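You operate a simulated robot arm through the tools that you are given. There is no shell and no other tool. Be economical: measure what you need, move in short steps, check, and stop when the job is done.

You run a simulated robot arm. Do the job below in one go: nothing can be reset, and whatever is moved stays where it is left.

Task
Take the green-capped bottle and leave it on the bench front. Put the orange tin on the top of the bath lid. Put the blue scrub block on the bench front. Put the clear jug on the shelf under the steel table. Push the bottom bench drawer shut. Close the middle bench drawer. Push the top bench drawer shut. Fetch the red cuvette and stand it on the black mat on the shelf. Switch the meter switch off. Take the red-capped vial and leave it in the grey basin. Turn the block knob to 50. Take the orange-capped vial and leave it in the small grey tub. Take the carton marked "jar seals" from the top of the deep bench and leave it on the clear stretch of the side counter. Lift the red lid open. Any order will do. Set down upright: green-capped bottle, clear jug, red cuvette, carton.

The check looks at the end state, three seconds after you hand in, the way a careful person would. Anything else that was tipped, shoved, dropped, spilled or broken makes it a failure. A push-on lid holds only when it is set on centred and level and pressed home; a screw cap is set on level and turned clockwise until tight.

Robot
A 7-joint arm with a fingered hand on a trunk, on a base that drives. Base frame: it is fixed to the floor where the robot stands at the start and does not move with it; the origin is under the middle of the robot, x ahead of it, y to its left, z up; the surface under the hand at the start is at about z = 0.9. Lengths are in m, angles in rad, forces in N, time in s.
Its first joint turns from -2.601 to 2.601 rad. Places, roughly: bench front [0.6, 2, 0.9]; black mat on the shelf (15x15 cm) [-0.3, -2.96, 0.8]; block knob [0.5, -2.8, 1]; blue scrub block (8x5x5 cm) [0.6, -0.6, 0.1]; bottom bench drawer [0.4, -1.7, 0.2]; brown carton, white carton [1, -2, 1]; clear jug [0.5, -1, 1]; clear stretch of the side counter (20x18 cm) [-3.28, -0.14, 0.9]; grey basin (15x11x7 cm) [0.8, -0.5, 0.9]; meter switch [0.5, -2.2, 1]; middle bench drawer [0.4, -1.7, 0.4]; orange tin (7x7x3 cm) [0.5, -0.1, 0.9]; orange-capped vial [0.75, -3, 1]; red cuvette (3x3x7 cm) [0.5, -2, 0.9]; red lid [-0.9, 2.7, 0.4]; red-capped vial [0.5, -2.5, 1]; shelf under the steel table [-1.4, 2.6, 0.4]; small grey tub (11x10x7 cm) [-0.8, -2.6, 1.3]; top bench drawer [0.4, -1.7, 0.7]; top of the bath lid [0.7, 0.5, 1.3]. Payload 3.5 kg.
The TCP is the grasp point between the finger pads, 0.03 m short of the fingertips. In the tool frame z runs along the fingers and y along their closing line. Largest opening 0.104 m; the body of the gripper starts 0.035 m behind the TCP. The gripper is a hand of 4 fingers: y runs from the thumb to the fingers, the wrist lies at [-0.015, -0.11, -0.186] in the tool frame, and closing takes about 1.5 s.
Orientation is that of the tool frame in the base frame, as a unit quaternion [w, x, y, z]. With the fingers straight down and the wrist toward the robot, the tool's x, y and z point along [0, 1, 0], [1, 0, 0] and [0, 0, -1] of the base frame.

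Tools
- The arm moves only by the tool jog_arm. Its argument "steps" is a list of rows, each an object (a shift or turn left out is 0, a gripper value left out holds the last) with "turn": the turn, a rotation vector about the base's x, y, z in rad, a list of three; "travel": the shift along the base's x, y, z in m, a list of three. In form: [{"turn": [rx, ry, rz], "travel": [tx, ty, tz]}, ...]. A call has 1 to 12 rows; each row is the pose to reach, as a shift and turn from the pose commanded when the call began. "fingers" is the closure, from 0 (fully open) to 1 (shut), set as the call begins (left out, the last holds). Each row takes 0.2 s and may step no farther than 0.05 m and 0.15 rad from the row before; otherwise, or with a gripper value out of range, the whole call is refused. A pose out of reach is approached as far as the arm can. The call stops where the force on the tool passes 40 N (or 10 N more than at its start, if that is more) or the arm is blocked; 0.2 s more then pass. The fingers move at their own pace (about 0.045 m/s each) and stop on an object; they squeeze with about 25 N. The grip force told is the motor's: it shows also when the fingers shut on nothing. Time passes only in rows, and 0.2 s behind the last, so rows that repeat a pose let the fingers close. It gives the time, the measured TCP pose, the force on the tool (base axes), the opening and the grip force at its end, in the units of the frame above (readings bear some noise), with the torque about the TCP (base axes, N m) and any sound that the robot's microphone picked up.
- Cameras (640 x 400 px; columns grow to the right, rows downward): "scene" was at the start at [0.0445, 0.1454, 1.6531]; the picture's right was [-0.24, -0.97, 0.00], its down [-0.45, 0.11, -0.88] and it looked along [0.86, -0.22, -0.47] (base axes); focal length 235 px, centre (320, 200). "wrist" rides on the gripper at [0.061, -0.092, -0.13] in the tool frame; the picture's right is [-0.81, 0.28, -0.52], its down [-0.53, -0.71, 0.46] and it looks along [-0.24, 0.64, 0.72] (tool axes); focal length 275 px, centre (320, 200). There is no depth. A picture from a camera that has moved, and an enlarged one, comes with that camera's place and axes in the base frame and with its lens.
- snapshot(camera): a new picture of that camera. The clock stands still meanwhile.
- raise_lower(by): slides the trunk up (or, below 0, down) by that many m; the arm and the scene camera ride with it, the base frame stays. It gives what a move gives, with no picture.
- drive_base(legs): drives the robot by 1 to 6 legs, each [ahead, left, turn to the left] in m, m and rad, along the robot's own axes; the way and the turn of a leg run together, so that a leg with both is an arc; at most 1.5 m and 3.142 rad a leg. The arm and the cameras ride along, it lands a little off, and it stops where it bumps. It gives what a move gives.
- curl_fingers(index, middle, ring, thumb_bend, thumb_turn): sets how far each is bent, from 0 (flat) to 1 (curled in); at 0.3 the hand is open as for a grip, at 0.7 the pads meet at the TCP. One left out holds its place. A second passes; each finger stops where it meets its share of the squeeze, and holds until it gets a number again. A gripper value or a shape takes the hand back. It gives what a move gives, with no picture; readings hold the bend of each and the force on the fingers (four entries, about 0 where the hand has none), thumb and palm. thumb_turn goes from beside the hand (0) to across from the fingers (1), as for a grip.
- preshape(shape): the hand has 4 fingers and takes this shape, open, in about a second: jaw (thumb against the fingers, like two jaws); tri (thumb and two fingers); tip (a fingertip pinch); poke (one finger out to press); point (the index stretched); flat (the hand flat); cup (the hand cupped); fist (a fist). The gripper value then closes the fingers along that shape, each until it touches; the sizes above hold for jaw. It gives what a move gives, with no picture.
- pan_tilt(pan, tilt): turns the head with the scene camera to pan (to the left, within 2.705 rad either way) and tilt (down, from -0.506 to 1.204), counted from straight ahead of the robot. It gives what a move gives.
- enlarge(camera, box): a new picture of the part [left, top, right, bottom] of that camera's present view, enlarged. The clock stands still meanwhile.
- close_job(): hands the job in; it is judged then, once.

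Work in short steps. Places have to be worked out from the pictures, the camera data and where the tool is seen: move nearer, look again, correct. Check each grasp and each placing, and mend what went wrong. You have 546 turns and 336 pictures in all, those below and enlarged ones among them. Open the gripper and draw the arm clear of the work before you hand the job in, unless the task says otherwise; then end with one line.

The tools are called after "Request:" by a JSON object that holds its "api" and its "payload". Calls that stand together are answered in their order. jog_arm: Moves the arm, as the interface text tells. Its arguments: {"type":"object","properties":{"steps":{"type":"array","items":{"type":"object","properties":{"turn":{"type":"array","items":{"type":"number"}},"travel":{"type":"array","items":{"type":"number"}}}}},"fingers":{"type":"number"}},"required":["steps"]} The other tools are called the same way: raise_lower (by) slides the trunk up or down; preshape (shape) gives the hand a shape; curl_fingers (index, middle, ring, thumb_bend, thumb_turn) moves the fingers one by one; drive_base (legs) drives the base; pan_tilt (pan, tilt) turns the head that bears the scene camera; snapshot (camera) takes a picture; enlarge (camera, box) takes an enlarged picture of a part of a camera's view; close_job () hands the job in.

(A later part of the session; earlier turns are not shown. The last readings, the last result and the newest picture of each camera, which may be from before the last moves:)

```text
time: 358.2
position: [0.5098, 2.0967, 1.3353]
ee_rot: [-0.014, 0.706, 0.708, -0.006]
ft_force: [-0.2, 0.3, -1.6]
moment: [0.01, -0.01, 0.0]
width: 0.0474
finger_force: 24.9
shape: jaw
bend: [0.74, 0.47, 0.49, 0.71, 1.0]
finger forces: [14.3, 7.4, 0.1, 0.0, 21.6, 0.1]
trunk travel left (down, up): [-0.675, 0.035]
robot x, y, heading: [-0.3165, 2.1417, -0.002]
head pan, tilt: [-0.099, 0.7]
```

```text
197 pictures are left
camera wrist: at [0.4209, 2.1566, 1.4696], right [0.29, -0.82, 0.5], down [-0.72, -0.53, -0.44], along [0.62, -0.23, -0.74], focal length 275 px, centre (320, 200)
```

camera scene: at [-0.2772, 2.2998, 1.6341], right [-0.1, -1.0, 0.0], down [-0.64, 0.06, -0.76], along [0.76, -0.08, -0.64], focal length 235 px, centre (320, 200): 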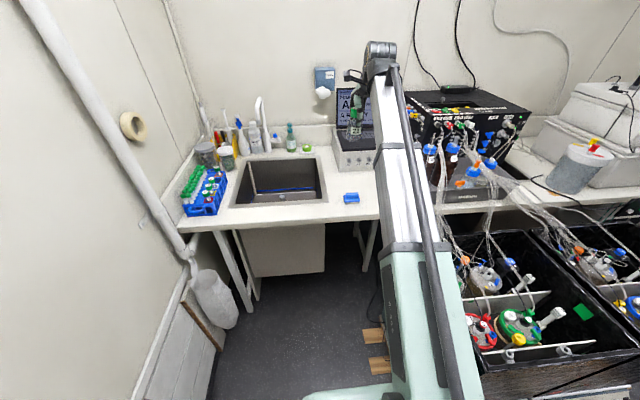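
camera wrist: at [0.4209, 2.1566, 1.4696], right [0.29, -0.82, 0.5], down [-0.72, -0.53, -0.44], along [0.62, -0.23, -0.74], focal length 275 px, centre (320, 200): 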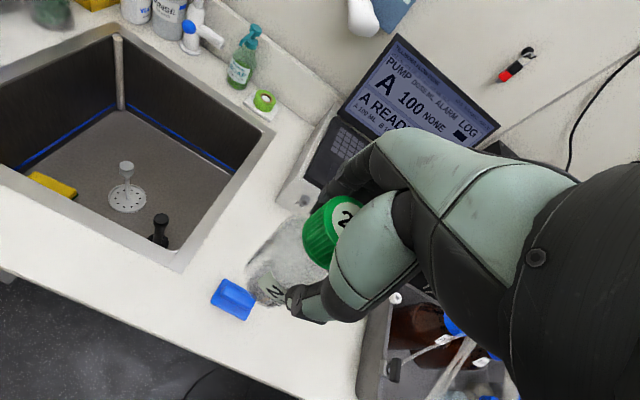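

Free space right of the block; I place the bottle at about (0.57,1.92).

Request:
{"api": "jog_arm", "payload": {"steps": [{"travel": [0.015, -0.04, 0]}, {"travel": [0.03, -0.08, 0]}, {"travel": [0.045, -0.12, 0]}, {"travel": [0.055, -0.155, -0.02]}, {"travel": [0.06, -0.175, -0.06]}, {"travel": [0.06, -0.175, -0.105]}, {"travel": [0.06, -0.175, -0.15]}, {"travel": [0.06, -0.175, -0.195]}, {"travel": [0.06, -0.175, -0.24]}, {"travel": [0.06, -0.175, -0.28]}]}}

Request:
{"api": "snapshot", "payload": {"camera": "wrist"}}

Request:
{"api": "enlarge", "payload": {"camera": "scene", "box": [300, 120, 460, 240]}}

```text
time: 360.4
position: [0.5696, 1.9233, 1.0548]
ee_rot: [-0.014, 0.706, 0.708, -0.006]
ft_force: [-0.8, -0.7, -2.0]
moment: [-0.02, 0.0, 0.01]
width: 0.0471
finger_force: 25.0
shape: jaw
bend: [0.74, 0.47, 0.49, 0.71, 1.0]
finger forces: [14.1, 7.4, 0.0, 0.0, 21.5, 0.0]
trunk travel left (down, up): [-0.675, 0.035]
robot x, y, heading: [-0.3159, 2.1406, -0.0]
head pan, tilt: [-0.099, 0.7]
```

```text
196 pictures are left
camera wrist: at [0.4813, 1.9819, 1.188], right [0.29, -0.81, 0.5], down [-0.72, -0.53, -0.44], along [0.63, -0.23, -0.74], focal length 275 px, centre (320, 200)
```

wrist: 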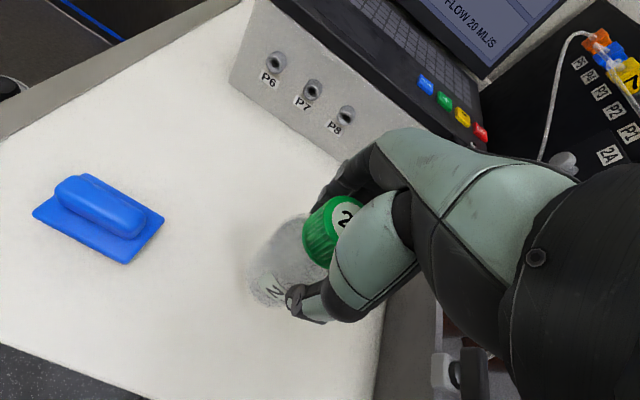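

```text
3.33 times, centred on (380, 180) of scene
camera zoom: at [-0.277, 2.2995, 1.6342], right [-0.1, -1.0, 0.0], down [-0.64, 0.06, -0.76], along [0.76, -0.08, -0.64], focal length 782 px, centre (120, 267)
```

zoom: 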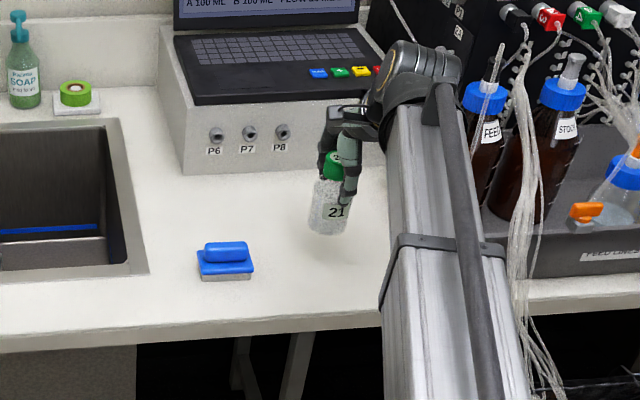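

Clear below. I lower to contact.

Request:
{"api": "jog_arm", "payload": {"steps": [{"travel": [0, 0, -0.03]}, {"travel": [0, 0, -0.055]}, {"travel": [0, 0, -0.062]}, {"travel": [0, 0, -0.066]}, {"travel": [0, 0, -0.069]}]}}

```text
time: 361.6
position: [0.5694, 1.9221, 0.9865]
ee_rot: [-0.012, 0.706, 0.708, -0.004]
ft_force: [-0.2, -0.1, 7.2]
moment: [-0.03, -0.06, -0.02]
width: 0.0474
finger_force: 24.9
shape: jaw
bend: [0.74, 0.47, 0.49, 0.72, 1.0]
finger forces: [14.2, 7.9, 0.0, 0.1, 22.4, 0.0]
trunk travel left (down, up): [-0.675, 0.035]
robot x, y, heading: [-0.3179, 2.1395, 0.001]
head pan, tilt: [-0.099, 0.7]
```

Contact (7 N). I release and rise.

Request:
{"api": "jog_arm", "payload": {"steps": [{}, {}, {}, {}, {}, {}, {"travel": [0, 0, 0.03]}, {"travel": [0, 0, 0.07]}, {"travel": [0, 0, 0.11]}, {"travel": [-0.02, 0, 0.15]}, {"travel": [-0.04, 0, 0.19]}], "fingers": 0}}

Request:
{"api": "snapshot", "payload": {"camera": "wrist"}}

```text
time: 364.0
position: [0.5263, 1.9231, 1.1745]
ee_rot: [-0.014, 0.706, 0.708, -0.005]
ft_force: [0.2, 0.3, 0.3]
moment: [0.0, -0.01, 0.0]
width: 0.1036
finger_force: 0.1
shape: jaw
bend: [0.3, 0.3, 0.3, 0.3, 0.98]
finger forces: [0.1, 0.0, 0.0, 0.0, 0.0, 0.1]
trunk travel left (down, up): [-0.675, 0.035]
robot x, y, heading: [-0.3206, 2.1394, -0.0]
head pan, tilt: [-0.099, 0.7]
```

```text
194 pictures are left
camera wrist: at [0.4387, 1.982, 1.3087], right [0.29, -0.82, 0.5], down [-0.72, -0.53, -0.44], along [0.62, -0.23, -0.74], focal length 275 px, centre (320, 200)
```

wrist: 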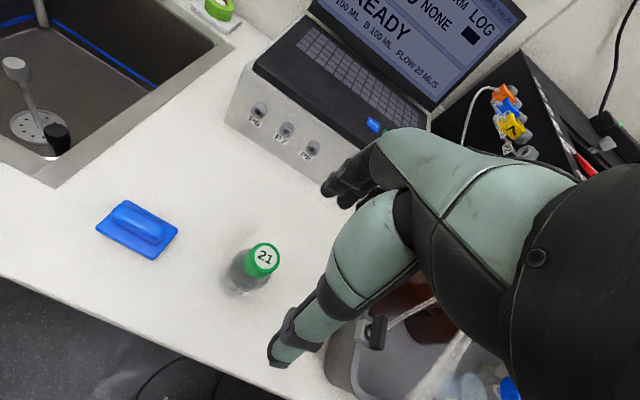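

The bottle is upright. I raise/retract the arm and drive to the deep bench on the far right.

Request:
{"api": "jog_arm", "payload": {"steps": [{"travel": [-0.01, 0.03, 0.035]}, {"travel": [-0.03, 0.05, 0.07]}, {"travel": [-0.05, 0.07, 0.105]}, {"travel": [-0.07, 0.09, 0.14]}, {"travel": [-0.09, 0.11, 0.17]}]}}

Request:
{"api": "drive_base", "payload": {"legs": [[-0.68, 0, 0], [0, -1.5, 0], [0, -1.5, 0], [0, -1.3, 0]]}}

Request:
{"api": "pan_tilt", "payload": {"pan": 0.1, "tilt": 0.55}}

Request:
{"api": "snapshot", "payload": {"camera": "scene"}}

```text
time: 365.2
position: [0.4403, 2.0317, 1.3474]
ee_rot: [-0.014, 0.707, 0.707, -0.006]
ft_force: [0.0, -1.1, 0.1]
moment: [-0.02, 0.01, 0.0]
width: 0.1039
finger_force: 0.2
shape: jaw
bend: [0.3, 0.3, 0.3, 0.3, 0.98]
finger forces: [0.0, 0.0, 0.0, 0.0, 0.0, 0.1]
trunk travel left (down, up): [-0.675, 0.035]
robot x, y, heading: [-0.3142, 2.1396, 0.004]
head pan, tilt: [-0.099, 0.7]
```

```text
time: 389.1
position: [-0.2934, -2.2791, 1.3454]
ee_rot: [-0.014, 0.71, 0.704, -0.006]
ft_force: [-0.1, 0.0, -0.4]
moment: [-0.01, 0.0, -0.03]
width: 0.1038
finger_force: 0.0
shape: jaw
bend: [0.3, 0.3, 0.3, 0.3, 0.98]
finger forces: [0.0, 0.0, 0.0, 0.0, 0.1, 0.1]
trunk travel left (down, up): [-0.675, 0.035]
robot x, y, heading: [-1.0455, -2.1629, -0.009]
head pan, tilt: [-0.099, 0.7]
```

```text
time: 389.9
position: [-0.2926, -2.2785, 1.3471]
ee_rot: [-0.014, 0.71, 0.704, -0.007]
ft_force: [-1.1, -0.2, 0.3]
moment: [0.0, 0.01, -0.01]
width: 0.1039
finger_force: 0.1
shape: jaw
bend: [0.3, 0.3, 0.3, 0.3, 0.98]
finger forces: [0.0, 0.0, 0.0, 0.0, 0.0, 0.0]
trunk travel left (down, up): [-0.675, 0.035]
robot x, y, heading: [-1.0475, -2.1581, -0.009]
head pan, tilt: [0.099, 0.55]
```

```text
193 pictures are left
camera scene: at [-1.0034, -1.9846, 1.6472], right [0.09, -1.0, 0.0], down [-0.52, -0.05, -0.85], along [0.85, 0.07, -0.52], focal length 235 px, centre (320, 200)
```

scene: 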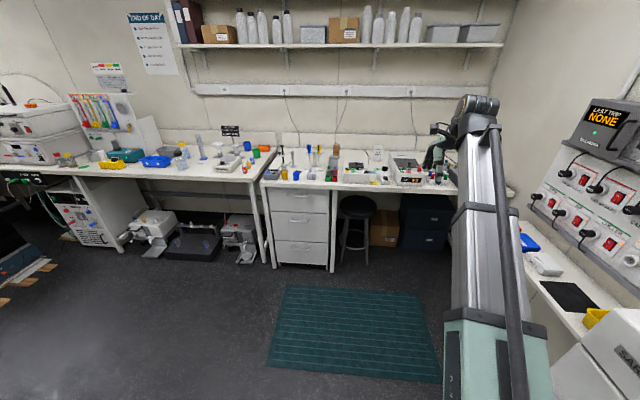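

I drive closer to the deep bench and zoom in on the cuvettes, meter and vial block.

Request:
{"api": "drive_base", "payload": {"legs": [[0.62, -0.1, 0.009]]}}

Request:
{"api": "pan_tilt", "payload": {"pan": 0.0, "tilt": 0.65}}

Request:
{"api": "snapshot", "payload": {"camera": "scene"}}

Request:
{"api": "enlarge", "payload": {"camera": "scene", "box": [220, 110, 400, 222]}}

```text
time: 392.4
position: [0.0933, -2.3627, 1.3588]
ee_rot: [-0.008, 0.715, 0.699, -0.002]
ft_force: [0.7, -0.1, -0.7]
moment: [-0.01, 0.0, 0.01]
width: 0.1037
finger_force: 0.1
shape: jaw
bend: [0.3, 0.3, 0.3, 0.3, 0.98]
finger forces: [0.0, 0.0, 0.0, 0.1, 0.1, 0.1]
trunk travel left (down, up): [-0.675, 0.035]
robot x, y, heading: [-0.6476, -2.2349, -0.028]
head pan, tilt: [0.099, 0.55]
stopped in leg 1: the robot was blocked; the commanded pose is now the measured one
```

```text
time: 393.1
position: [0.0922, -2.3626, 1.3608]
ee_rot: [-0.008, 0.716, 0.698, 0.0]
ft_force: [-0.7, 1.5, 0.9]
moment: [-0.01, -0.01, -0.02]
width: 0.1042
finger_force: 0.0
shape: jaw
bend: [0.3, 0.3, 0.3, 0.3, 0.98]
finger forces: [0.0, 0.0, 0.1, 0.1, 0.0, 0.0]
trunk travel left (down, up): [-0.675, 0.035]
robot x, y, heading: [-0.6434, -2.234, -0.026]
head pan, tilt: [0.0, 0.649]
```

```text
192 pictures are left
camera scene: at [-0.6195, -2.0664, 1.6396], right [-0.03, -1.0, 0.0], down [-0.59, 0.02, -0.81], along [0.81, -0.02, -0.59], focal length 235 px, centre (320, 200)
```

scene: 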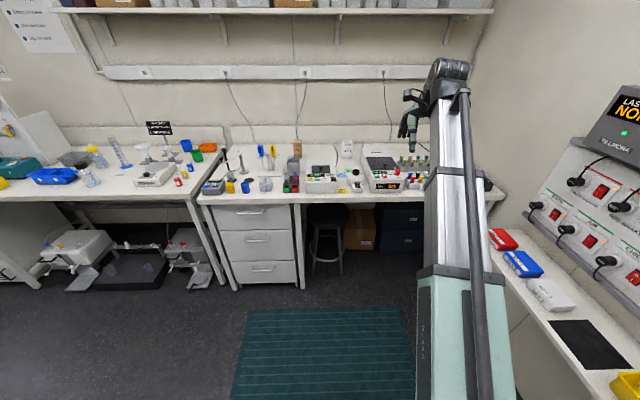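

```text
3.56 times, centred on (310, 166) of scene
camera zoom: at [-0.6195, -2.0664, 1.6396], right [-0.03, -1.0, 0.0], down [-0.59, 0.02, -0.81], along [0.81, -0.02, -0.59], focal length 834 px, centre (356, 321)
```

zoom: 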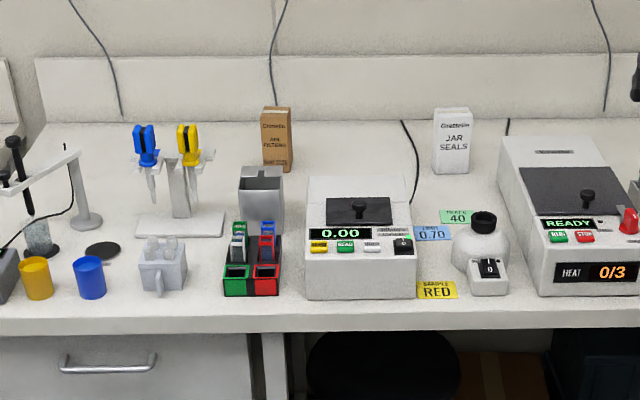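

The robot stopped at the edge of the floor mat (it partly climbed on). I try straight ahead in a short leg.

Request:
{"api": "drive_base", "payload": {"legs": [[0.3, 0, 0.026]]}}

```text
time: 393.9
position: [0.0967, -2.3775, 1.3551]
ee_rot: [-0.01, 0.722, 0.692, -0.003]
ft_force: [0.3, -0.8, -0.7]
moment: [0.03, 0.01, -0.01]
width: 0.1041
finger_force: 0.0
shape: jaw
bend: [0.3, 0.3, 0.3, 0.3, 0.98]
finger forces: [0.1, 0.1, 0.0, 0.0, 0.0, 0.0]
trunk travel left (down, up): [-0.675, 0.035]
robot x, y, heading: [-0.6395, -2.238, -0.044]
head pan, tilt: [0.0, 0.649]
stopped in leg 1: the robot was blocked; the commanded pose is now the measured one
```

Blocked again and skewing. I back off, straighten the heading, and look down at the mat edge.

Request:
{"api": "drive_base", "payload": {"legs": [[-0.2, 0, 0], [0, 0, 0.044]]}}

Request:
{"api": "pan_tilt", "payload": {"pan": 0.0, "tilt": 1.1}}

Request:
{"api": "snapshot", "payload": {"camera": "scene"}}

```text
time: 395.9
position: [-0.0859, -2.3359, 1.3472]
ee_rot: [-0.013, 0.704, 0.71, -0.006]
ft_force: [-0.6, -0.8, -0.4]
moment: [-0.02, 0.01, 0.0]
width: 0.1041
finger_force: 0.1
shape: jaw
bend: [0.3, 0.3, 0.3, 0.3, 0.98]
finger forces: [0.0, 0.1, 0.1, 0.1, 0.1, 0.0]
trunk travel left (down, up): [-0.675, 0.035]
robot x, y, heading: [-0.8414, -2.2292, 0.001]
head pan, tilt: [0.0, 0.649]
```

```text
time: 396.8
position: [-0.0855, -2.3361, 1.3485]
ee_rot: [-0.014, 0.704, 0.71, -0.007]
ft_force: [-0.1, 0.6, -0.9]
moment: [0.01, -0.02, 0.03]
width: 0.1042
finger_force: 0.0
shape: jaw
bend: [0.3, 0.3, 0.3, 0.3, 0.98]
finger forces: [0.0, 0.0, 0.1, 0.1, 0.1, 0.0]
trunk travel left (down, up): [-0.675, 0.035]
robot x, y, heading: [-0.8434, -2.2305, 0.005]
head pan, tilt: [0.0, 1.1]
```

```text
190 pictures are left
camera scene: at [-0.8253, -2.063, 1.6042], right [0.0, -1.0, 0.0], down [-0.89, 0.0, -0.45], along [0.45, 0.0, -0.89], focal length 235 px, centre (320, 200)
```

scene: 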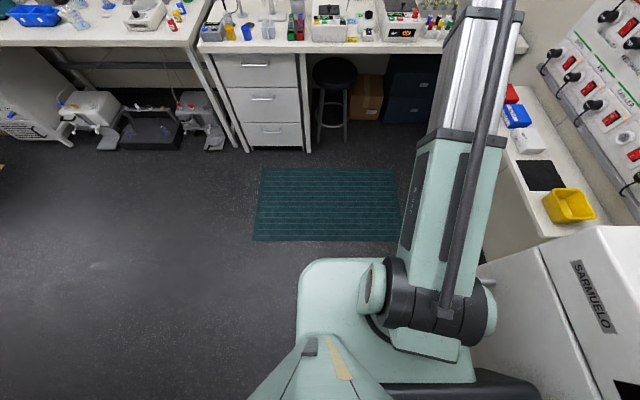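

Nothing obvious besides the mat. I try advancing at y≈-2.0 instead.

Request:
{"api": "drive_base", "payload": {"legs": [[0, 0.25, 0], [0.35, 0, 0]]}}

Request:
{"api": "drive_base", "payload": {"legs": [[0.2, 0, 0]]}}

```text
time: 400.5
position: [0.2629, -2.0875, 1.3473]
ee_rot: [-0.012, 0.707, 0.707, -0.005]
ft_force: [-0.5, 0.2, -0.1]
moment: [0.03, 0.02, 0.0]
width: 0.1041
finger_force: 0.1
shape: jaw
bend: [0.3, 0.3, 0.3, 0.3, 0.98]
finger forces: [0.1, 0.0, 0.0, 0.0, 0.0, 0.0]
trunk travel left (down, up): [-0.675, 0.035]
robot x, y, heading: [-0.4989, -1.9755, -0.004]
head pan, tilt: [0.0, 1.1]
```

```text
time: 402.1
position: [0.4687, -2.0888, 1.3484]
ee_rot: [-0.014, 0.706, 0.708, -0.006]
ft_force: [0.6, -0.2, -0.7]
moment: [0.01, 0.04, -0.02]
width: 0.1041
finger_force: 0.1
shape: jaw
bend: [0.3, 0.3, 0.3, 0.3, 0.98]
finger forces: [0.0, 0.0, 0.0, 0.0, 0.1, 0.0]
trunk travel left (down, up): [-0.675, 0.035]
robot x, y, heading: [-0.2911, -1.9769, -0.002]
head pan, tilt: [0.0, 1.1]
```

That went freely, so something on the right floor blocked before. I look right-down to see it, and then at the bench.

Request:
{"api": "pan_tilt", "payload": {"pan": -1.3, "tilt": 0.8}}

Request:
{"api": "snapshot", "payload": {"camera": "scene"}}

Request:
{"api": "pan_tilt", "payload": {"pan": 0.15, "tilt": 0.7}}

Request:
{"api": "snapshot", "payload": {"camera": "scene"}}

```text
time: 403.6
position: [0.4679, -2.0881, 1.3483]
ee_rot: [-0.013, 0.706, 0.708, -0.005]
ft_force: [0.3, 0.8, -0.5]
moment: [-0.02, 0.01, 0.01]
width: 0.1038
finger_force: 0.1
shape: jaw
bend: [0.3, 0.3, 0.3, 0.3, 0.98]
finger forces: [0.0, 0.0, 0.0, 0.0, 0.1, 0.0]
trunk travel left (down, up): [-0.675, 0.035]
robot x, y, heading: [-0.2928, -1.9776, -0.004]
head pan, tilt: [-1.3, 0.799]
```

```text
189 pictures are left
camera scene: at [-0.3133, -1.8893, 1.6259], right [-0.96, -0.27, 0.0], down [-0.19, 0.69, -0.7], along [0.19, -0.67, -0.72], focal length 235 px, centre (320, 200)
```

scene: 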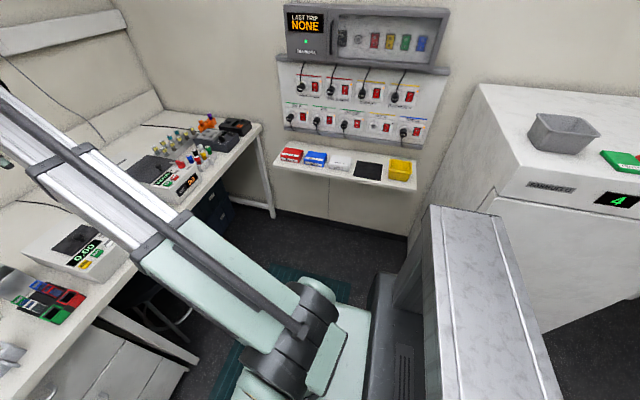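

```text
time: 405.1
position: [0.4679, -2.089, 1.3481]
ee_rot: [-0.013, 0.706, 0.708, -0.006]
ft_force: [-0.3, 0.4, -0.1]
moment: [0.02, -0.01, -0.04]
width: 0.104
finger_force: 0.3
shape: jaw
bend: [0.3, 0.3, 0.3, 0.3, 0.98]
finger forces: [0.0, 0.0, 0.0, 0.0, 0.0, 0.1]
trunk travel left (down, up): [-0.675, 0.035]
robot x, y, heading: [-0.2904, -1.9798, 0.001]
head pan, tilt: [0.15, 0.7]
```

```text
188 pictures are left
camera scene: at [-0.2508, -1.799, 1.6341], right [0.15, -0.99, 0.0], down [-0.64, -0.09, -0.76], along [0.76, 0.11, -0.64], focal length 235 px, centre (320, 200)
```

scene: 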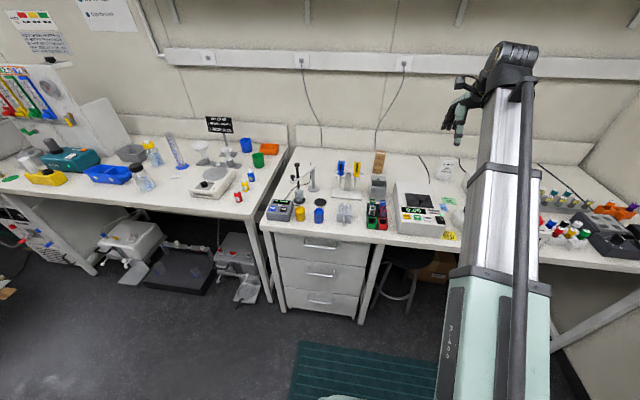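

I zoom on the cuvette stand and the meter.

Request:
{"api": "enlarge", "payload": {"camera": "scene", "box": [330, 140, 470, 250]}}

Request:
{"api": "enlarge", "payload": {"camera": "scene", "box": [520, 160, 640, 280]}}

```text
3.64 times, centred on (400, 195) of scene
camera zoom: at [-0.2508, -1.799, 1.6341], right [0.15, -0.99, 0.0], down [-0.64, -0.09, -0.76], along [0.76, 0.11, -0.64], focal length 853 px, centre (29, 218)
```

zoom: 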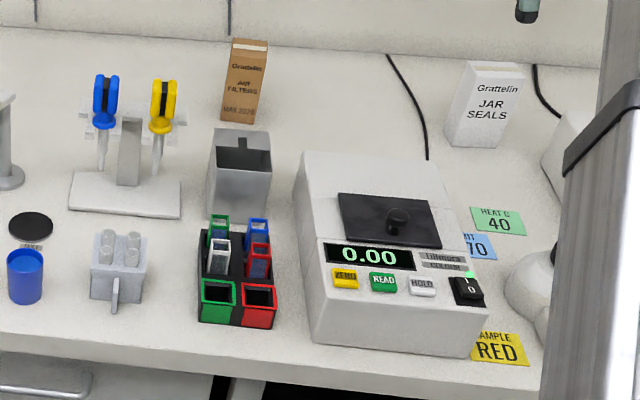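

```text
3.33 times, centred on (580, 220) of scene
camera zoom: at [-0.2508, -1.799, 1.6341], right [0.15, -0.99, 0.0], down [-0.64, -0.09, -0.76], along [0.76, 0.11, -0.64], focal length 782 px, centre (-547, 133)
```

zoom: 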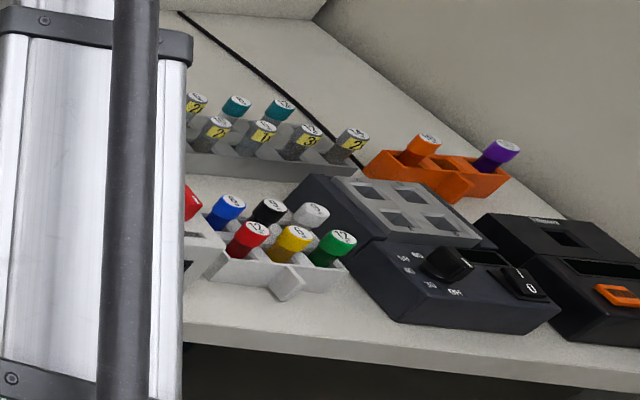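

Let me use the wrist camera from above the stand.

Request:
{"api": "jog_arm", "payload": {"steps": [{"travel": [0, 0.03, -0.03]}, {"travel": [0, 0.06, -0.06]}, {"travel": [0, 0.09, -0.09]}, {"travel": [0, 0.09, -0.13]}]}}

Request:
{"api": "snapshot", "payload": {"camera": "wrist"}}

Request:
{"api": "enlarge", "payload": {"camera": "wrist", "box": [140, 180, 360, 330]}}

```text
time: 406.1
position: [0.4692, -1.9993, 1.2161]
ee_rot: [-0.013, 0.706, 0.708, -0.005]
ft_force: [0.1, 0.2, 0.1]
moment: [0.03, 0.02, 0.01]
width: 0.1039
finger_force: 0.1
shape: jaw
bend: [0.3, 0.3, 0.3, 0.3, 0.98]
finger forces: [0.0, 0.0, 0.0, 0.0, 0.0, 0.0]
trunk travel left (down, up): [-0.675, 0.035]
robot x, y, heading: [-0.288, -1.978, -0.002]
head pan, tilt: [0.15, 0.7]
```

```text
185 pictures are left
camera wrist: at [0.3804, -1.9407, 1.3503], right [0.29, -0.82, 0.5], down [-0.72, -0.53, -0.44], along [0.63, -0.23, -0.74], focal length 275 px, centre (320, 200)
```

wrist: 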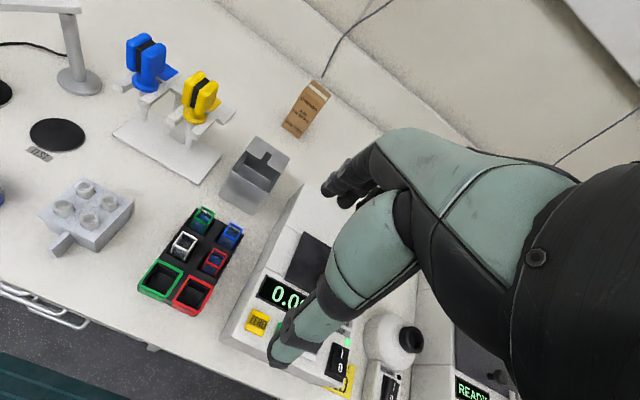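

```text
2.67 times, centred on (250, 255) of wrist
camera zoom: at [0.3804, -1.9407, 1.3503], right [0.29, -0.82, 0.5], down [-0.72, -0.53, -0.44], along [0.63, -0.23, -0.74], focal length 734 px, centre (507, 53)
```

zoom: 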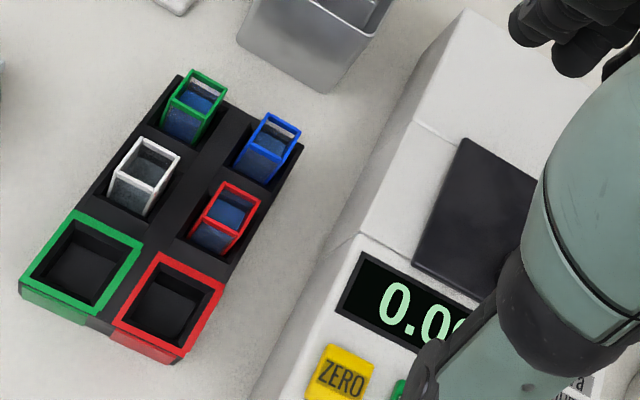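

The red cuvette (rim ≈(0.511,-1.953,0.975)) has 12 mm gaps to its blue and white neighbours. I take the fingertip-pinch shape and look at how thin it is.

Request:
{"api": "preshape", "payload": {"shape": "tip"}}

Request:
{"api": "snapshot", "payload": {"camera": "wrist"}}

Request:
{"api": "enlarge", "payload": {"camera": "scene", "box": [330, 90, 490, 240]}}

```text
time: 407.0
position: [0.4682, -1.9991, 1.2168]
ee_rot: [-0.013, 0.706, 0.708, -0.006]
ft_force: [0.1, -0.4, 0.3]
moment: [0.01, -0.05, 0.0]
width: 0.1037
finger_force: 0.1
shape: tip
bend: [0.3, 0.98, 0.99, 0.3, 0.98]
finger forces: [0.0, 0.0, 0.0, 0.1, 0.0, 0.0]
trunk travel left (down, up): [-0.675, 0.035]
robot x, y, heading: [-0.2875, -1.9805, -0.002]
head pan, tilt: [0.15, 0.7]
```

```text
183 pictures are left
camera wrist: at [0.3803, -1.9408, 1.3509], right [0.29, -0.82, 0.5], down [-0.72, -0.53, -0.44], along [0.63, -0.23, -0.74], focal length 275 px, centre (320, 200)
```

wrist: 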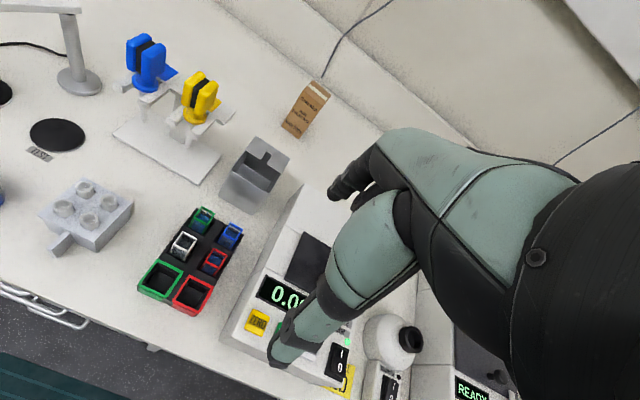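

```text
2.67 times, centred on (410, 165) of scene
camera zoom: at [-0.2508, -1.7989, 1.6341], right [0.15, -0.99, 0.0], down [-0.64, -0.1, -0.76], along [0.76, 0.11, -0.64], focal length 626 px, centre (80, 293)
```

zoom: 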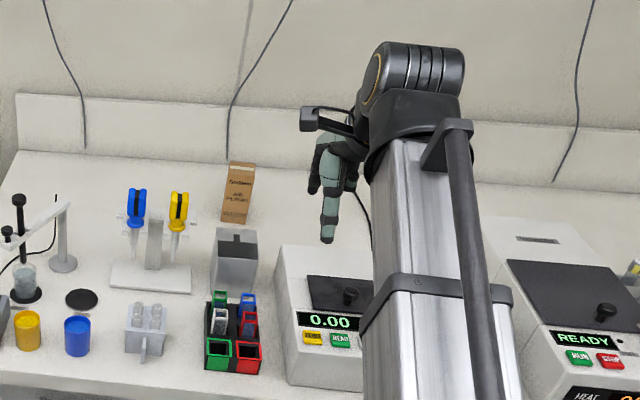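

I close to ~0.6 in the air to see where the two tips are relative to the TCP.

Request:
{"api": "jog_arm", "payload": {"steps": [{}, {}, {}, {}, {}, {}], "fingers": 0.6}}

Request:
{"api": "enlarge", "payload": {"camera": "wrist", "box": [220, 130, 460, 330]}}

Request:
{"api": "enlarge", "payload": {"camera": "scene", "box": [380, 90, 480, 200]}}

```text
time: 408.4
position: [0.4687, -1.9999, 1.2165]
ee_rot: [-0.014, 0.706, 0.708, -0.006]
ft_force: [0.3, -0.6, -0.7]
moment: [-0.01, -0.01, 0.02]
width: 0.0421
finger_force: 0.0
shape: tip
bend: [0.73, 0.98, 0.99, 0.72, 1.0]
finger forces: [0.0, 0.0, 0.1, 0.1, 0.1, 0.0]
trunk travel left (down, up): [-0.675, 0.035]
robot x, y, heading: [-0.2908, -1.9781, -0.006]
head pan, tilt: [0.15, 0.7]
```

```text
2.00 times, centred on (340, 230) of wrist
camera zoom: at [0.3803, -1.9408, 1.3506], right [0.29, -0.82, 0.5], down [-0.72, -0.53, -0.44], along [0.63, -0.23, -0.74], focal length 551 px, centre (280, 140)
```

zoom: 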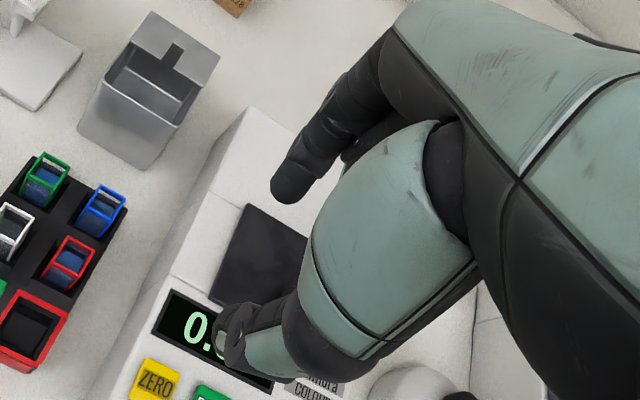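

```text
3.64 times, centred on (430, 145) of scene
camera zoom: at [-0.2508, -1.7989, 1.6341], right [0.15, -0.99, 0.0], down [-0.64, -0.1, -0.76], along [0.76, 0.11, -0.64], focal length 853 px, centre (-80, 400)
```

zoom: 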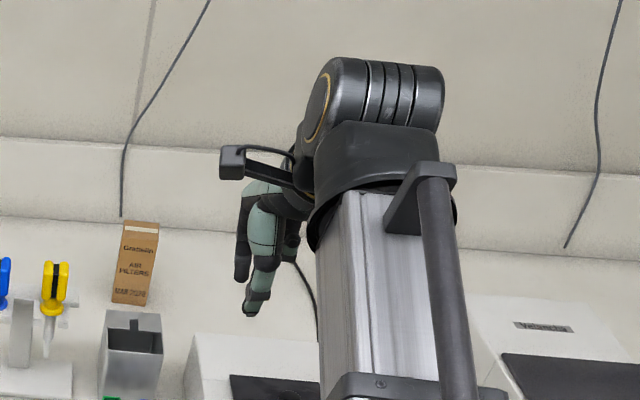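

In the pinch, both tips lie ≈18 mm to −y of the TCP, tip ≈11 mm thick. I move so the index tip hovers over the gap behind the red cuvette at z≈1.03, and check visually.

Request:
{"api": "jog_arm", "payload": {"steps": [{"travel": [0.012, 0.02, -0.04]}, {"travel": [0.024, 0.04, -0.08]}, {"travel": [0.035, 0.065, -0.11]}, {"travel": [0.035, 0.065, -0.15]}, {"travel": [0.035, 0.065, -0.185]}], "fingers": 0.58}}

Request:
{"api": "enlarge", "payload": {"camera": "wrist", "box": [220, 150, 460, 330]}}

Request:
{"api": "enlarge", "payload": {"camera": "scene", "box": [350, 150, 430, 240]}}

```text
time: 409.6
position: [0.5025, -1.9359, 1.0325]
ee_rot: [-0.013, 0.706, 0.708, -0.005]
ft_force: [0.4, 0.3, 0.3]
moment: [-0.01, 0.01, -0.01]
width: 0.0434
finger_force: 0.2
shape: tip
bend: [0.73, 0.98, 0.99, 0.72, 1.0]
finger forces: [0.0, 0.0, 0.0, 0.0, 0.1, 0.0]
trunk travel left (down, up): [-0.675, 0.035]
robot x, y, heading: [-0.2908, -1.9787, -0.003]
head pan, tilt: [0.15, 0.7]
```

```text
2.22 times, centred on (340, 240) of wrist
camera zoom: at [0.4148, -1.8758, 1.166], right [0.29, -0.82, 0.5], down [-0.72, -0.53, -0.44], along [0.63, -0.23, -0.74], focal length 612 px, centre (276, 111)
```

zoom: 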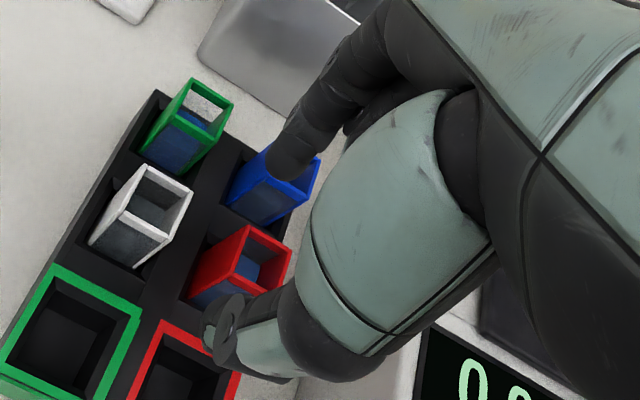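

```text
4.44 times, centred on (390, 195) of scene
camera zoom: at [-0.2506, -1.799, 1.6342], right [0.15, -0.99, 0.0], down [-0.64, -0.1, -0.76], along [0.76, 0.11, -0.64], focal length 1043 px, centre (9, 222)
```

zoom: 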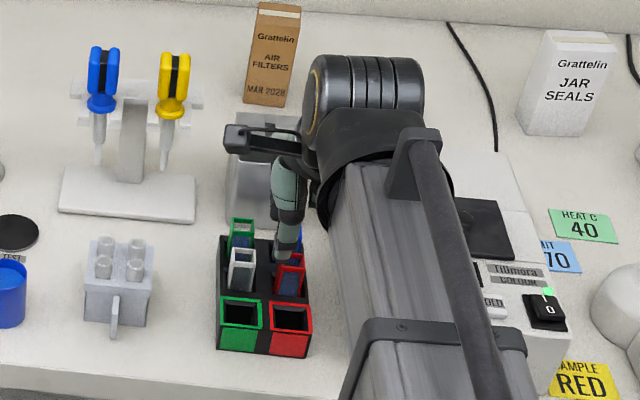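

Recomputed: tips are in line with the TCP (y offset ~0). I shift 15 mm right and 4 mm forward, descend to just above the rims and look again.

Request:
{"api": "jog_arm", "payload": {"steps": [{"travel": [0.004, -0.015, -0.01]}, {"travel": [0.004, -0.015, -0.022]}]}}

Request:
{"api": "enlarge", "payload": {"camera": "wrist", "box": [240, 160, 440, 320]}}

Request:
{"api": "enlarge", "payload": {"camera": "scene", "box": [370, 180, 410, 230]}}

```text
time: 410.2
position: [0.5063, -1.9487, 1.0089]
ee_rot: [-0.013, 0.706, 0.708, -0.006]
ft_force: [-0.2, -0.2, -0.2]
moment: [0.0, 0.0, 0.01]
width: 0.0432
finger_force: 0.1
shape: tip
bend: [0.73, 0.98, 0.99, 0.72, 1.0]
finger forces: [0.0, 0.0, 0.1, 0.1, 0.0, 0.0]
trunk travel left (down, up): [-0.675, 0.035]
robot x, y, heading: [-0.2887, -1.9764, -0.006]
head pan, tilt: [0.15, 0.7]
```

```text
2.50 times, centred on (340, 240) of wrist
camera zoom: at [0.4181, -1.89, 1.1439], right [0.29, -0.82, 0.5], down [-0.72, -0.53, -0.44], along [0.63, -0.23, -0.74], focal length 688 px, centre (270, 100)
```

zoom: 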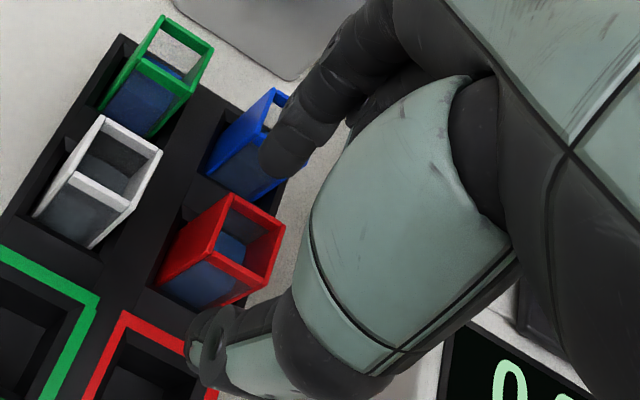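

```text
8.00 times, centred on (390, 205) of scene
camera zoom: at [-0.2507, -1.7989, 1.6341], right [0.15, -0.99, 0.0], down [-0.64, -0.1, -0.76], along [0.76, 0.11, -0.64], focal length 1877 px, centre (-240, 160)
```

zoom: 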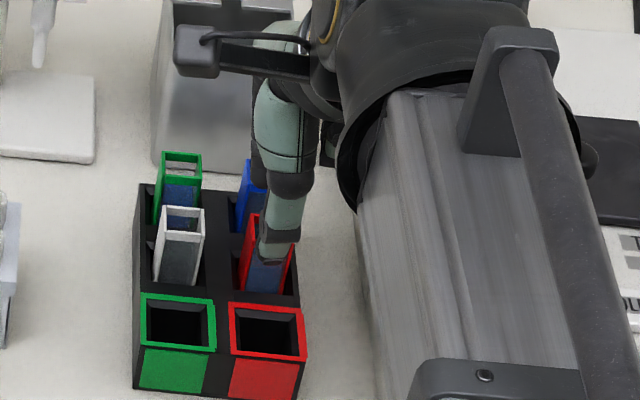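

Triangulated rim centre (0.513,-1.953,0.973). Index tip needs +4 mm in x. I shift and descend into the gap slowly.

Request:
{"api": "jog_arm", "payload": {"steps": [{"travel": [0.0045, -0.003, 0]}, {"travel": [0.0045, -0.003, -0.01]}, {"travel": [0.0045, -0.003, -0.018]}]}}

Request:
{"api": "enlarge", "payload": {"camera": "wrist", "box": [240, 160, 440, 320]}}

```text
time: 411.0
position: [0.5091, -1.9517, 0.9912]
ee_rot: [-0.014, 0.706, 0.708, -0.005]
ft_force: [0.3, -0.1, 0.5]
moment: [-0.05, 0.0, -0.02]
width: 0.0433
finger_force: 0.1
shape: tip
bend: [0.73, 0.98, 0.99, 0.72, 1.0]
finger forces: [0.0, 0.0, 0.0, 0.1, 0.1, 0.0]
trunk travel left (down, up): [-0.675, 0.035]
robot x, y, heading: [-0.2929, -1.977, -0.003]
head pan, tilt: [0.15, 0.7]
```

```text
2.50 times, centred on (340, 240) of wrist
camera zoom: at [0.4223, -1.893, 1.1256], right [0.29, -0.82, 0.5], down [-0.72, -0.53, -0.44], along [0.63, -0.23, -0.74], focal length 688 px, centre (270, 100)
```

zoom: 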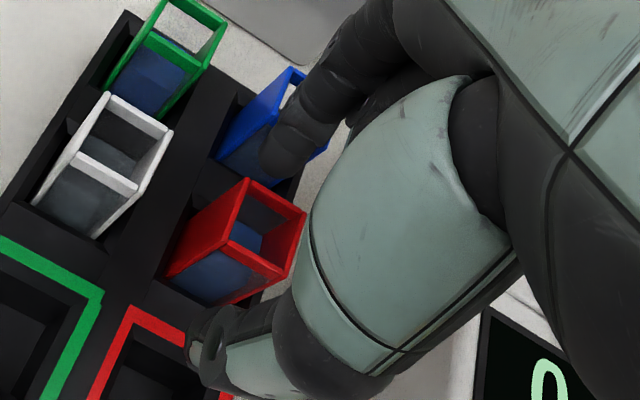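

The red back edge projects about 4 mm nearer than assumed, so the gap centre is x≈0.5295. I shift back 2 mm and descend with light steps.

Request:
{"api": "jog_arm", "payload": {"steps": [{"travel": [-0.002, 0, 0]}, {"travel": [-0.002, 0, -0.006]}, {"travel": [-0.002, 0, -0.012]}]}}

Request:
{"api": "enlarge", "payload": {"camera": "wrist", "box": [240, 160, 440, 320]}}

```text
time: 411.8
position: [0.5077, -1.9521, 0.9813]
ee_rot: [-0.013, 0.706, 0.708, -0.006]
ft_force: [-0.1, -0.2, 0.3]
moment: [0.03, -0.01, 0.01]
width: 0.0434
finger_force: 0.0
shape: tip
bend: [0.73, 0.98, 0.99, 0.72, 1.0]
finger forces: [0.0, 0.1, 0.0, 0.0, 0.1, 0.1]
trunk travel left (down, up): [-0.675, 0.035]
robot x, y, heading: [-0.2919, -1.9783, -0.001]
head pan, tilt: [0.15, 0.7]
```

```text
2.50 times, centred on (340, 240) of wrist
camera zoom: at [0.4204, -1.8926, 1.1143], right [0.29, -0.82, 0.5], down [-0.72, -0.53, -0.44], along [0.63, -0.23, -0.74], focal length 688 px, centre (270, 100)
```

zoom: 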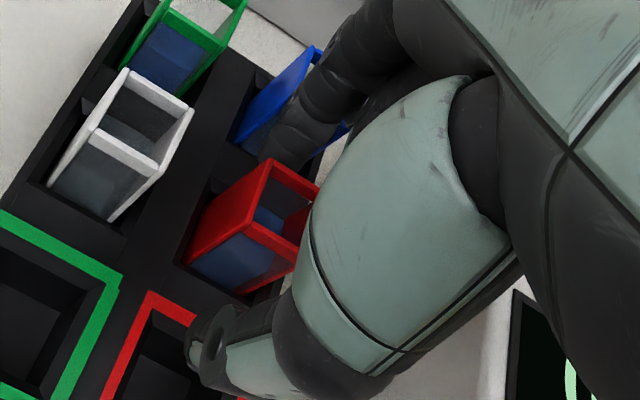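

No contact: the index is in the gap. I go down 9 mm more and close.

Request:
{"api": "jog_arm", "payload": {"steps": [{"travel": [0, 0, -0.005]}, {"travel": [0, 0, -0.01]}]}}

Request:
{"api": "jog_arm", "payload": {"steps": [{}, {}, {}, {}, {}, {}], "fingers": 1}}

Request:
{"api": "enlarge", "payload": {"camera": "wrist", "box": [240, 160, 440, 320]}}

```text
time: 412.4
position: [0.5086, -1.9516, 0.9702]
ee_rot: [-0.013, 0.706, 0.708, -0.006]
ft_force: [-0.7, 0.3, 0.3]
moment: [0.01, 0.01, -0.01]
width: 0.0433
finger_force: 0.2
shape: tip
bend: [0.73, 0.98, 0.99, 0.72, 1.0]
finger forces: [0.0, 0.0, 0.1, 0.0, 0.0, 0.1]
trunk travel left (down, up): [-0.675, 0.035]
robot x, y, heading: [-0.2882, -1.9821, -0.001]
head pan, tilt: [0.15, 0.7]
```

```text
time: 413.8
position: [0.5083, -1.9519, 0.9693]
ee_rot: [-0.013, 0.707, 0.707, -0.005]
ft_force: [0.2, -0.9, 0.1]
moment: [0.03, 0.02, 0.01]
width: 0.0179
finger_force: 25.2
shape: tip
bend: [0.73, 1.0, 1.0, 0.73, 1.0]
finger forces: [22.4, 0.0, 0.0, 0.1, 21.7, 0.0]
trunk travel left (down, up): [-0.675, 0.035]
robot x, y, heading: [-0.291, -1.9827, -0.003]
head pan, tilt: [0.15, 0.7]
```

```text
2.50 times, centred on (340, 240) of wrist
camera zoom: at [0.4202, -1.8923, 1.1043], right [0.29, -0.82, 0.5], down [-0.72, -0.53, -0.44], along [0.63, -0.23, -0.74], focal length 688 px, centre (270, 100)
```

zoom: 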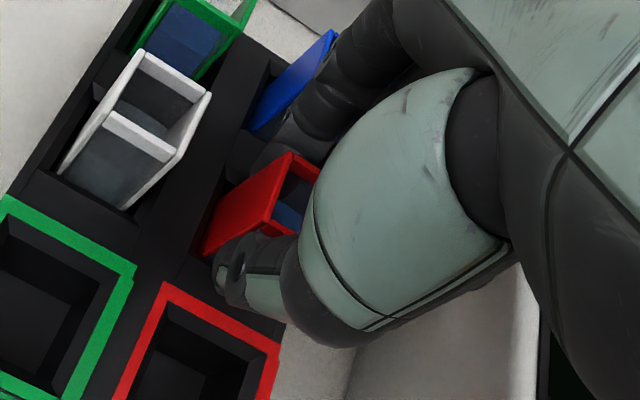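

The red cuvette is pinched with 22 N. I lift it straight up out of the rack.

Request:
{"api": "jog_arm", "payload": {"steps": [{"travel": [0, 0, 0.015]}, {"travel": [0, 0, 0.03]}, {"travel": [0, 0, 0.05]}, {"travel": [0, 0, 0.08]}, {"travel": [0, 0, 0.12]}]}}

Request:
{"api": "snapshot", "payload": {"camera": "wrist"}}

Request:
{"api": "enlarge", "payload": {"camera": "scene", "box": [350, 140, 430, 230]}}

```text
time: 415.0
position: [0.5084, -1.9524, 1.092]
ee_rot: [-0.013, 0.706, 0.708, -0.006]
ft_force: [-1.0, 0.8, -1.0]
moment: [-0.02, 0.0, -0.02]
width: 0.0179
finger_force: 25.6
shape: tip
bend: [0.73, 1.0, 1.0, 0.73, 1.0]
finger forces: [22.2, 0.1, 0.1, 0.0, 22.2, 0.0]
trunk travel left (down, up): [-0.675, 0.035]
robot x, y, heading: [-0.2923, -1.9796, -0.002]
head pan, tilt: [0.15, 0.7]
```

```text
172 pictures are left
camera wrist: at [0.4198, -1.8924, 1.2257], right [0.29, -0.82, 0.5], down [-0.72, -0.53, -0.44], along [0.63, -0.23, -0.74], focal length 275 px, centre (320, 200)
```

wrist: 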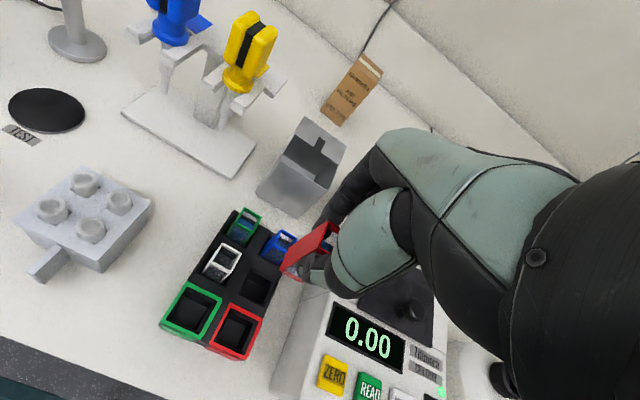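

```text
4.44 times, centred on (390, 185) of scene
camera zoom: at [-0.251, -1.7989, 1.6341], right [0.15, -0.99, 0.0], down [-0.64, -0.1, -0.77], along [0.76, 0.11, -0.64], focal length 1043 px, centre (9, 267)
```

zoom: 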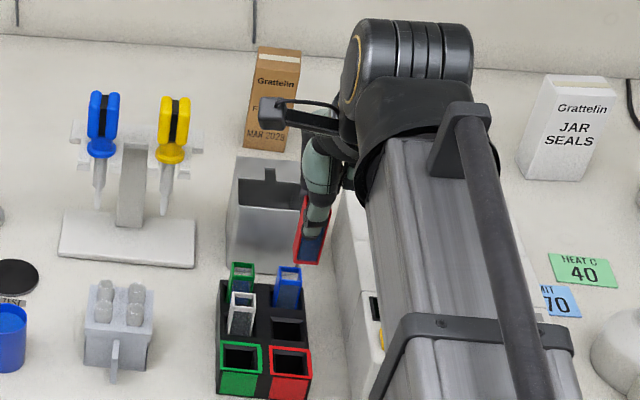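

The cuvette is out, upright. I raise to z≈1.25, turn right to face the shelf with the black mat.

Request:
{"api": "jog_arm", "payload": {"steps": [{"travel": [0, 0, 0.04]}, {"travel": [-0.01, 0, 0.08]}, {"travel": [-0.02, 0, 0.12]}, {"travel": [-0.03, 0, 0.16]}]}}

Request:
{"api": "drive_base", "payload": {"legs": [[0.05, 0, -0.8], [0, 0, -0.77]]}}

Request:
{"api": "pan_tilt", "payload": {"pan": 0.15, "tilt": 0.7}}

Request:
{"api": "snapshot", "payload": {"camera": "scene"}}

Request:
{"api": "snapshot", "payload": {"camera": "wrist"}}

```text
time: 416.0
position: [0.4793, -1.9509, 1.2532]
ee_rot: [-0.013, 0.707, 0.708, -0.006]
ft_force: [0.8, 0.2, 0.5]
moment: [-0.01, -0.01, -0.02]
width: 0.0178
finger_force: 24.7
shape: tip
bend: [0.73, 1.0, 1.0, 0.73, 1.0]
finger forces: [22.3, 0.1, 0.0, 0.0, 22.1, 0.1]
trunk travel left (down, up): [-0.675, 0.035]
robot x, y, heading: [-0.2889, -1.979, 0.001]
head pan, tilt: [0.15, 0.7]
```

```text
time: 420.6
position: [-0.2204, -2.7676, 1.2498]
ee_rot: [-0.013, 1.0, -0.001, 0.005]
ft_force: [0.0, 0.0, 0.3]
moment: [-0.03, 0.01, -0.02]
width: 0.0176
finger_force: 25.0
shape: tip
bend: [0.73, 1.0, 1.0, 0.73, 1.0]
finger forces: [21.8, 0.0, 0.1, 0.0, 21.9, 0.1]
trunk travel left (down, up): [-0.675, 0.035]
robot x, y, heading: [-0.248, -1.9947, -1.576]
head pan, tilt: [0.15, 0.7]
```

```text
time: 421.2
position: [-0.2191, -2.7676, 1.2518]
ee_rot: [-0.013, 1.0, -0.001, 0.005]
ft_force: [0.0, 0.2, 0.7]
moment: [-0.05, -0.03, 0.0]
width: 0.0176
finger_force: 25.0
shape: tip
bend: [0.73, 1.0, 1.0, 0.73, 1.0]
finger forces: [21.8, 0.1, 0.0, 0.0, 21.8, 0.0]
trunk travel left (down, up): [-0.675, 0.035]
robot x, y, heading: [-0.2468, -2.0003, -1.575]
head pan, tilt: [0.15, 0.7]
```

```text
170 pictures are left
camera scene: at [-0.0634, -2.0404, 1.6341], right [-0.99, -0.14, 0.0], down [-0.09, 0.64, -0.76], along [0.11, -0.76, -0.64], focal length 235 px, centre (320, 200)
```

scene: 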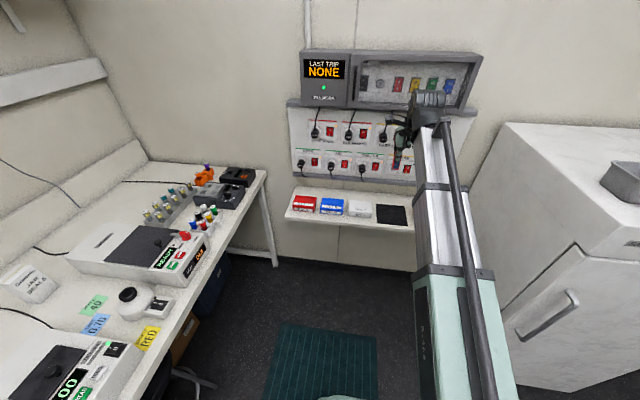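

```text
169 pictures are left
camera wrist: at [-0.1602, -2.6801, 1.3855], right [-0.82, -0.29, 0.5], down [-0.53, 0.73, -0.44], along [-0.24, -0.62, -0.74], focal length 275 px, centre (320, 200)
```

wrist: 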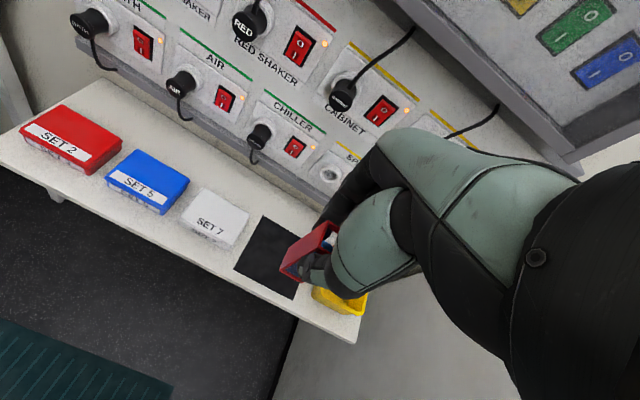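

Mat centre ≈(−0.307,−2.96), its front edge at y −2.884. I descend in front of the shelf to z≈0.95 first, aligned in x, then move in over the front half of the mat to avoid the plugs above.

Request:
{"api": "jog_arm", "payload": {"steps": [{"travel": [-0.03, 0, -0.035]}, {"travel": [-0.06, 0, -0.07]}, {"travel": [-0.088, 0, -0.105]}, {"travel": [-0.088, 0, -0.15]}, {"travel": [-0.088, 0, -0.195]}, {"travel": [-0.088, 0, -0.24]}, {"travel": [-0.088, 0, -0.285]}, {"travel": [-0.088, 0, -0.31]}]}}

Request:
{"api": "snapshot", "payload": {"camera": "wrist"}}

Request:
{"api": "enlarge", "payload": {"camera": "scene", "box": [280, 90, 460, 240]}}

```text
time: 423.0
position: [-0.3111, -2.7667, 0.9386]
ee_rot: [-0.013, 1.0, -0.001, 0.006]
ft_force: [0.0, 0.5, 0.4]
moment: [0.0, 0.01, 0.0]
width: 0.0174
finger_force: 25.2
shape: tip
bend: [0.73, 1.0, 1.0, 0.73, 1.0]
finger forces: [21.9, 0.0, 0.0, 0.0, 21.8, 0.0]
trunk travel left (down, up): [-0.675, 0.035]
robot x, y, heading: [-0.2438, -1.9972, -1.577]
head pan, tilt: [0.15, 0.7]
```

```text
168 pictures are left
camera wrist: at [-0.2501, -2.6796, 1.0738], right [-0.82, -0.29, 0.5], down [-0.53, 0.73, -0.44], along [-0.24, -0.63, -0.74], focal length 275 px, centre (320, 200)
```

wrist: 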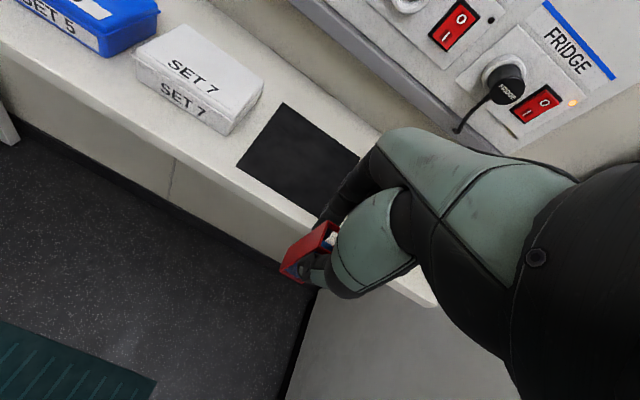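

```text
2.67 times, centred on (370, 165) of scene
camera zoom: at [-0.0634, -2.0405, 1.6341], right [-0.99, -0.14, 0.0], down [-0.09, 0.64, -0.76], along [0.11, -0.76, -0.64], focal length 626 px, centre (187, 293)
```

zoom: 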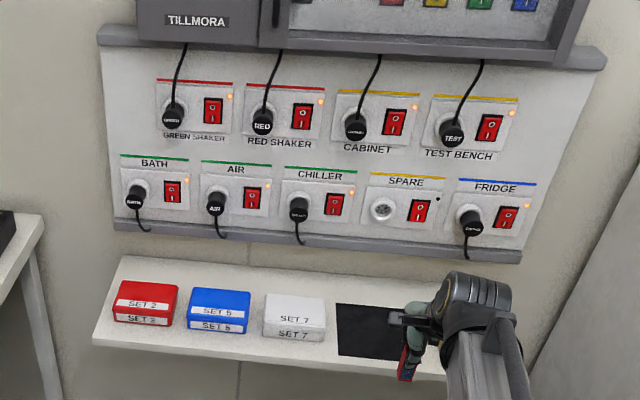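

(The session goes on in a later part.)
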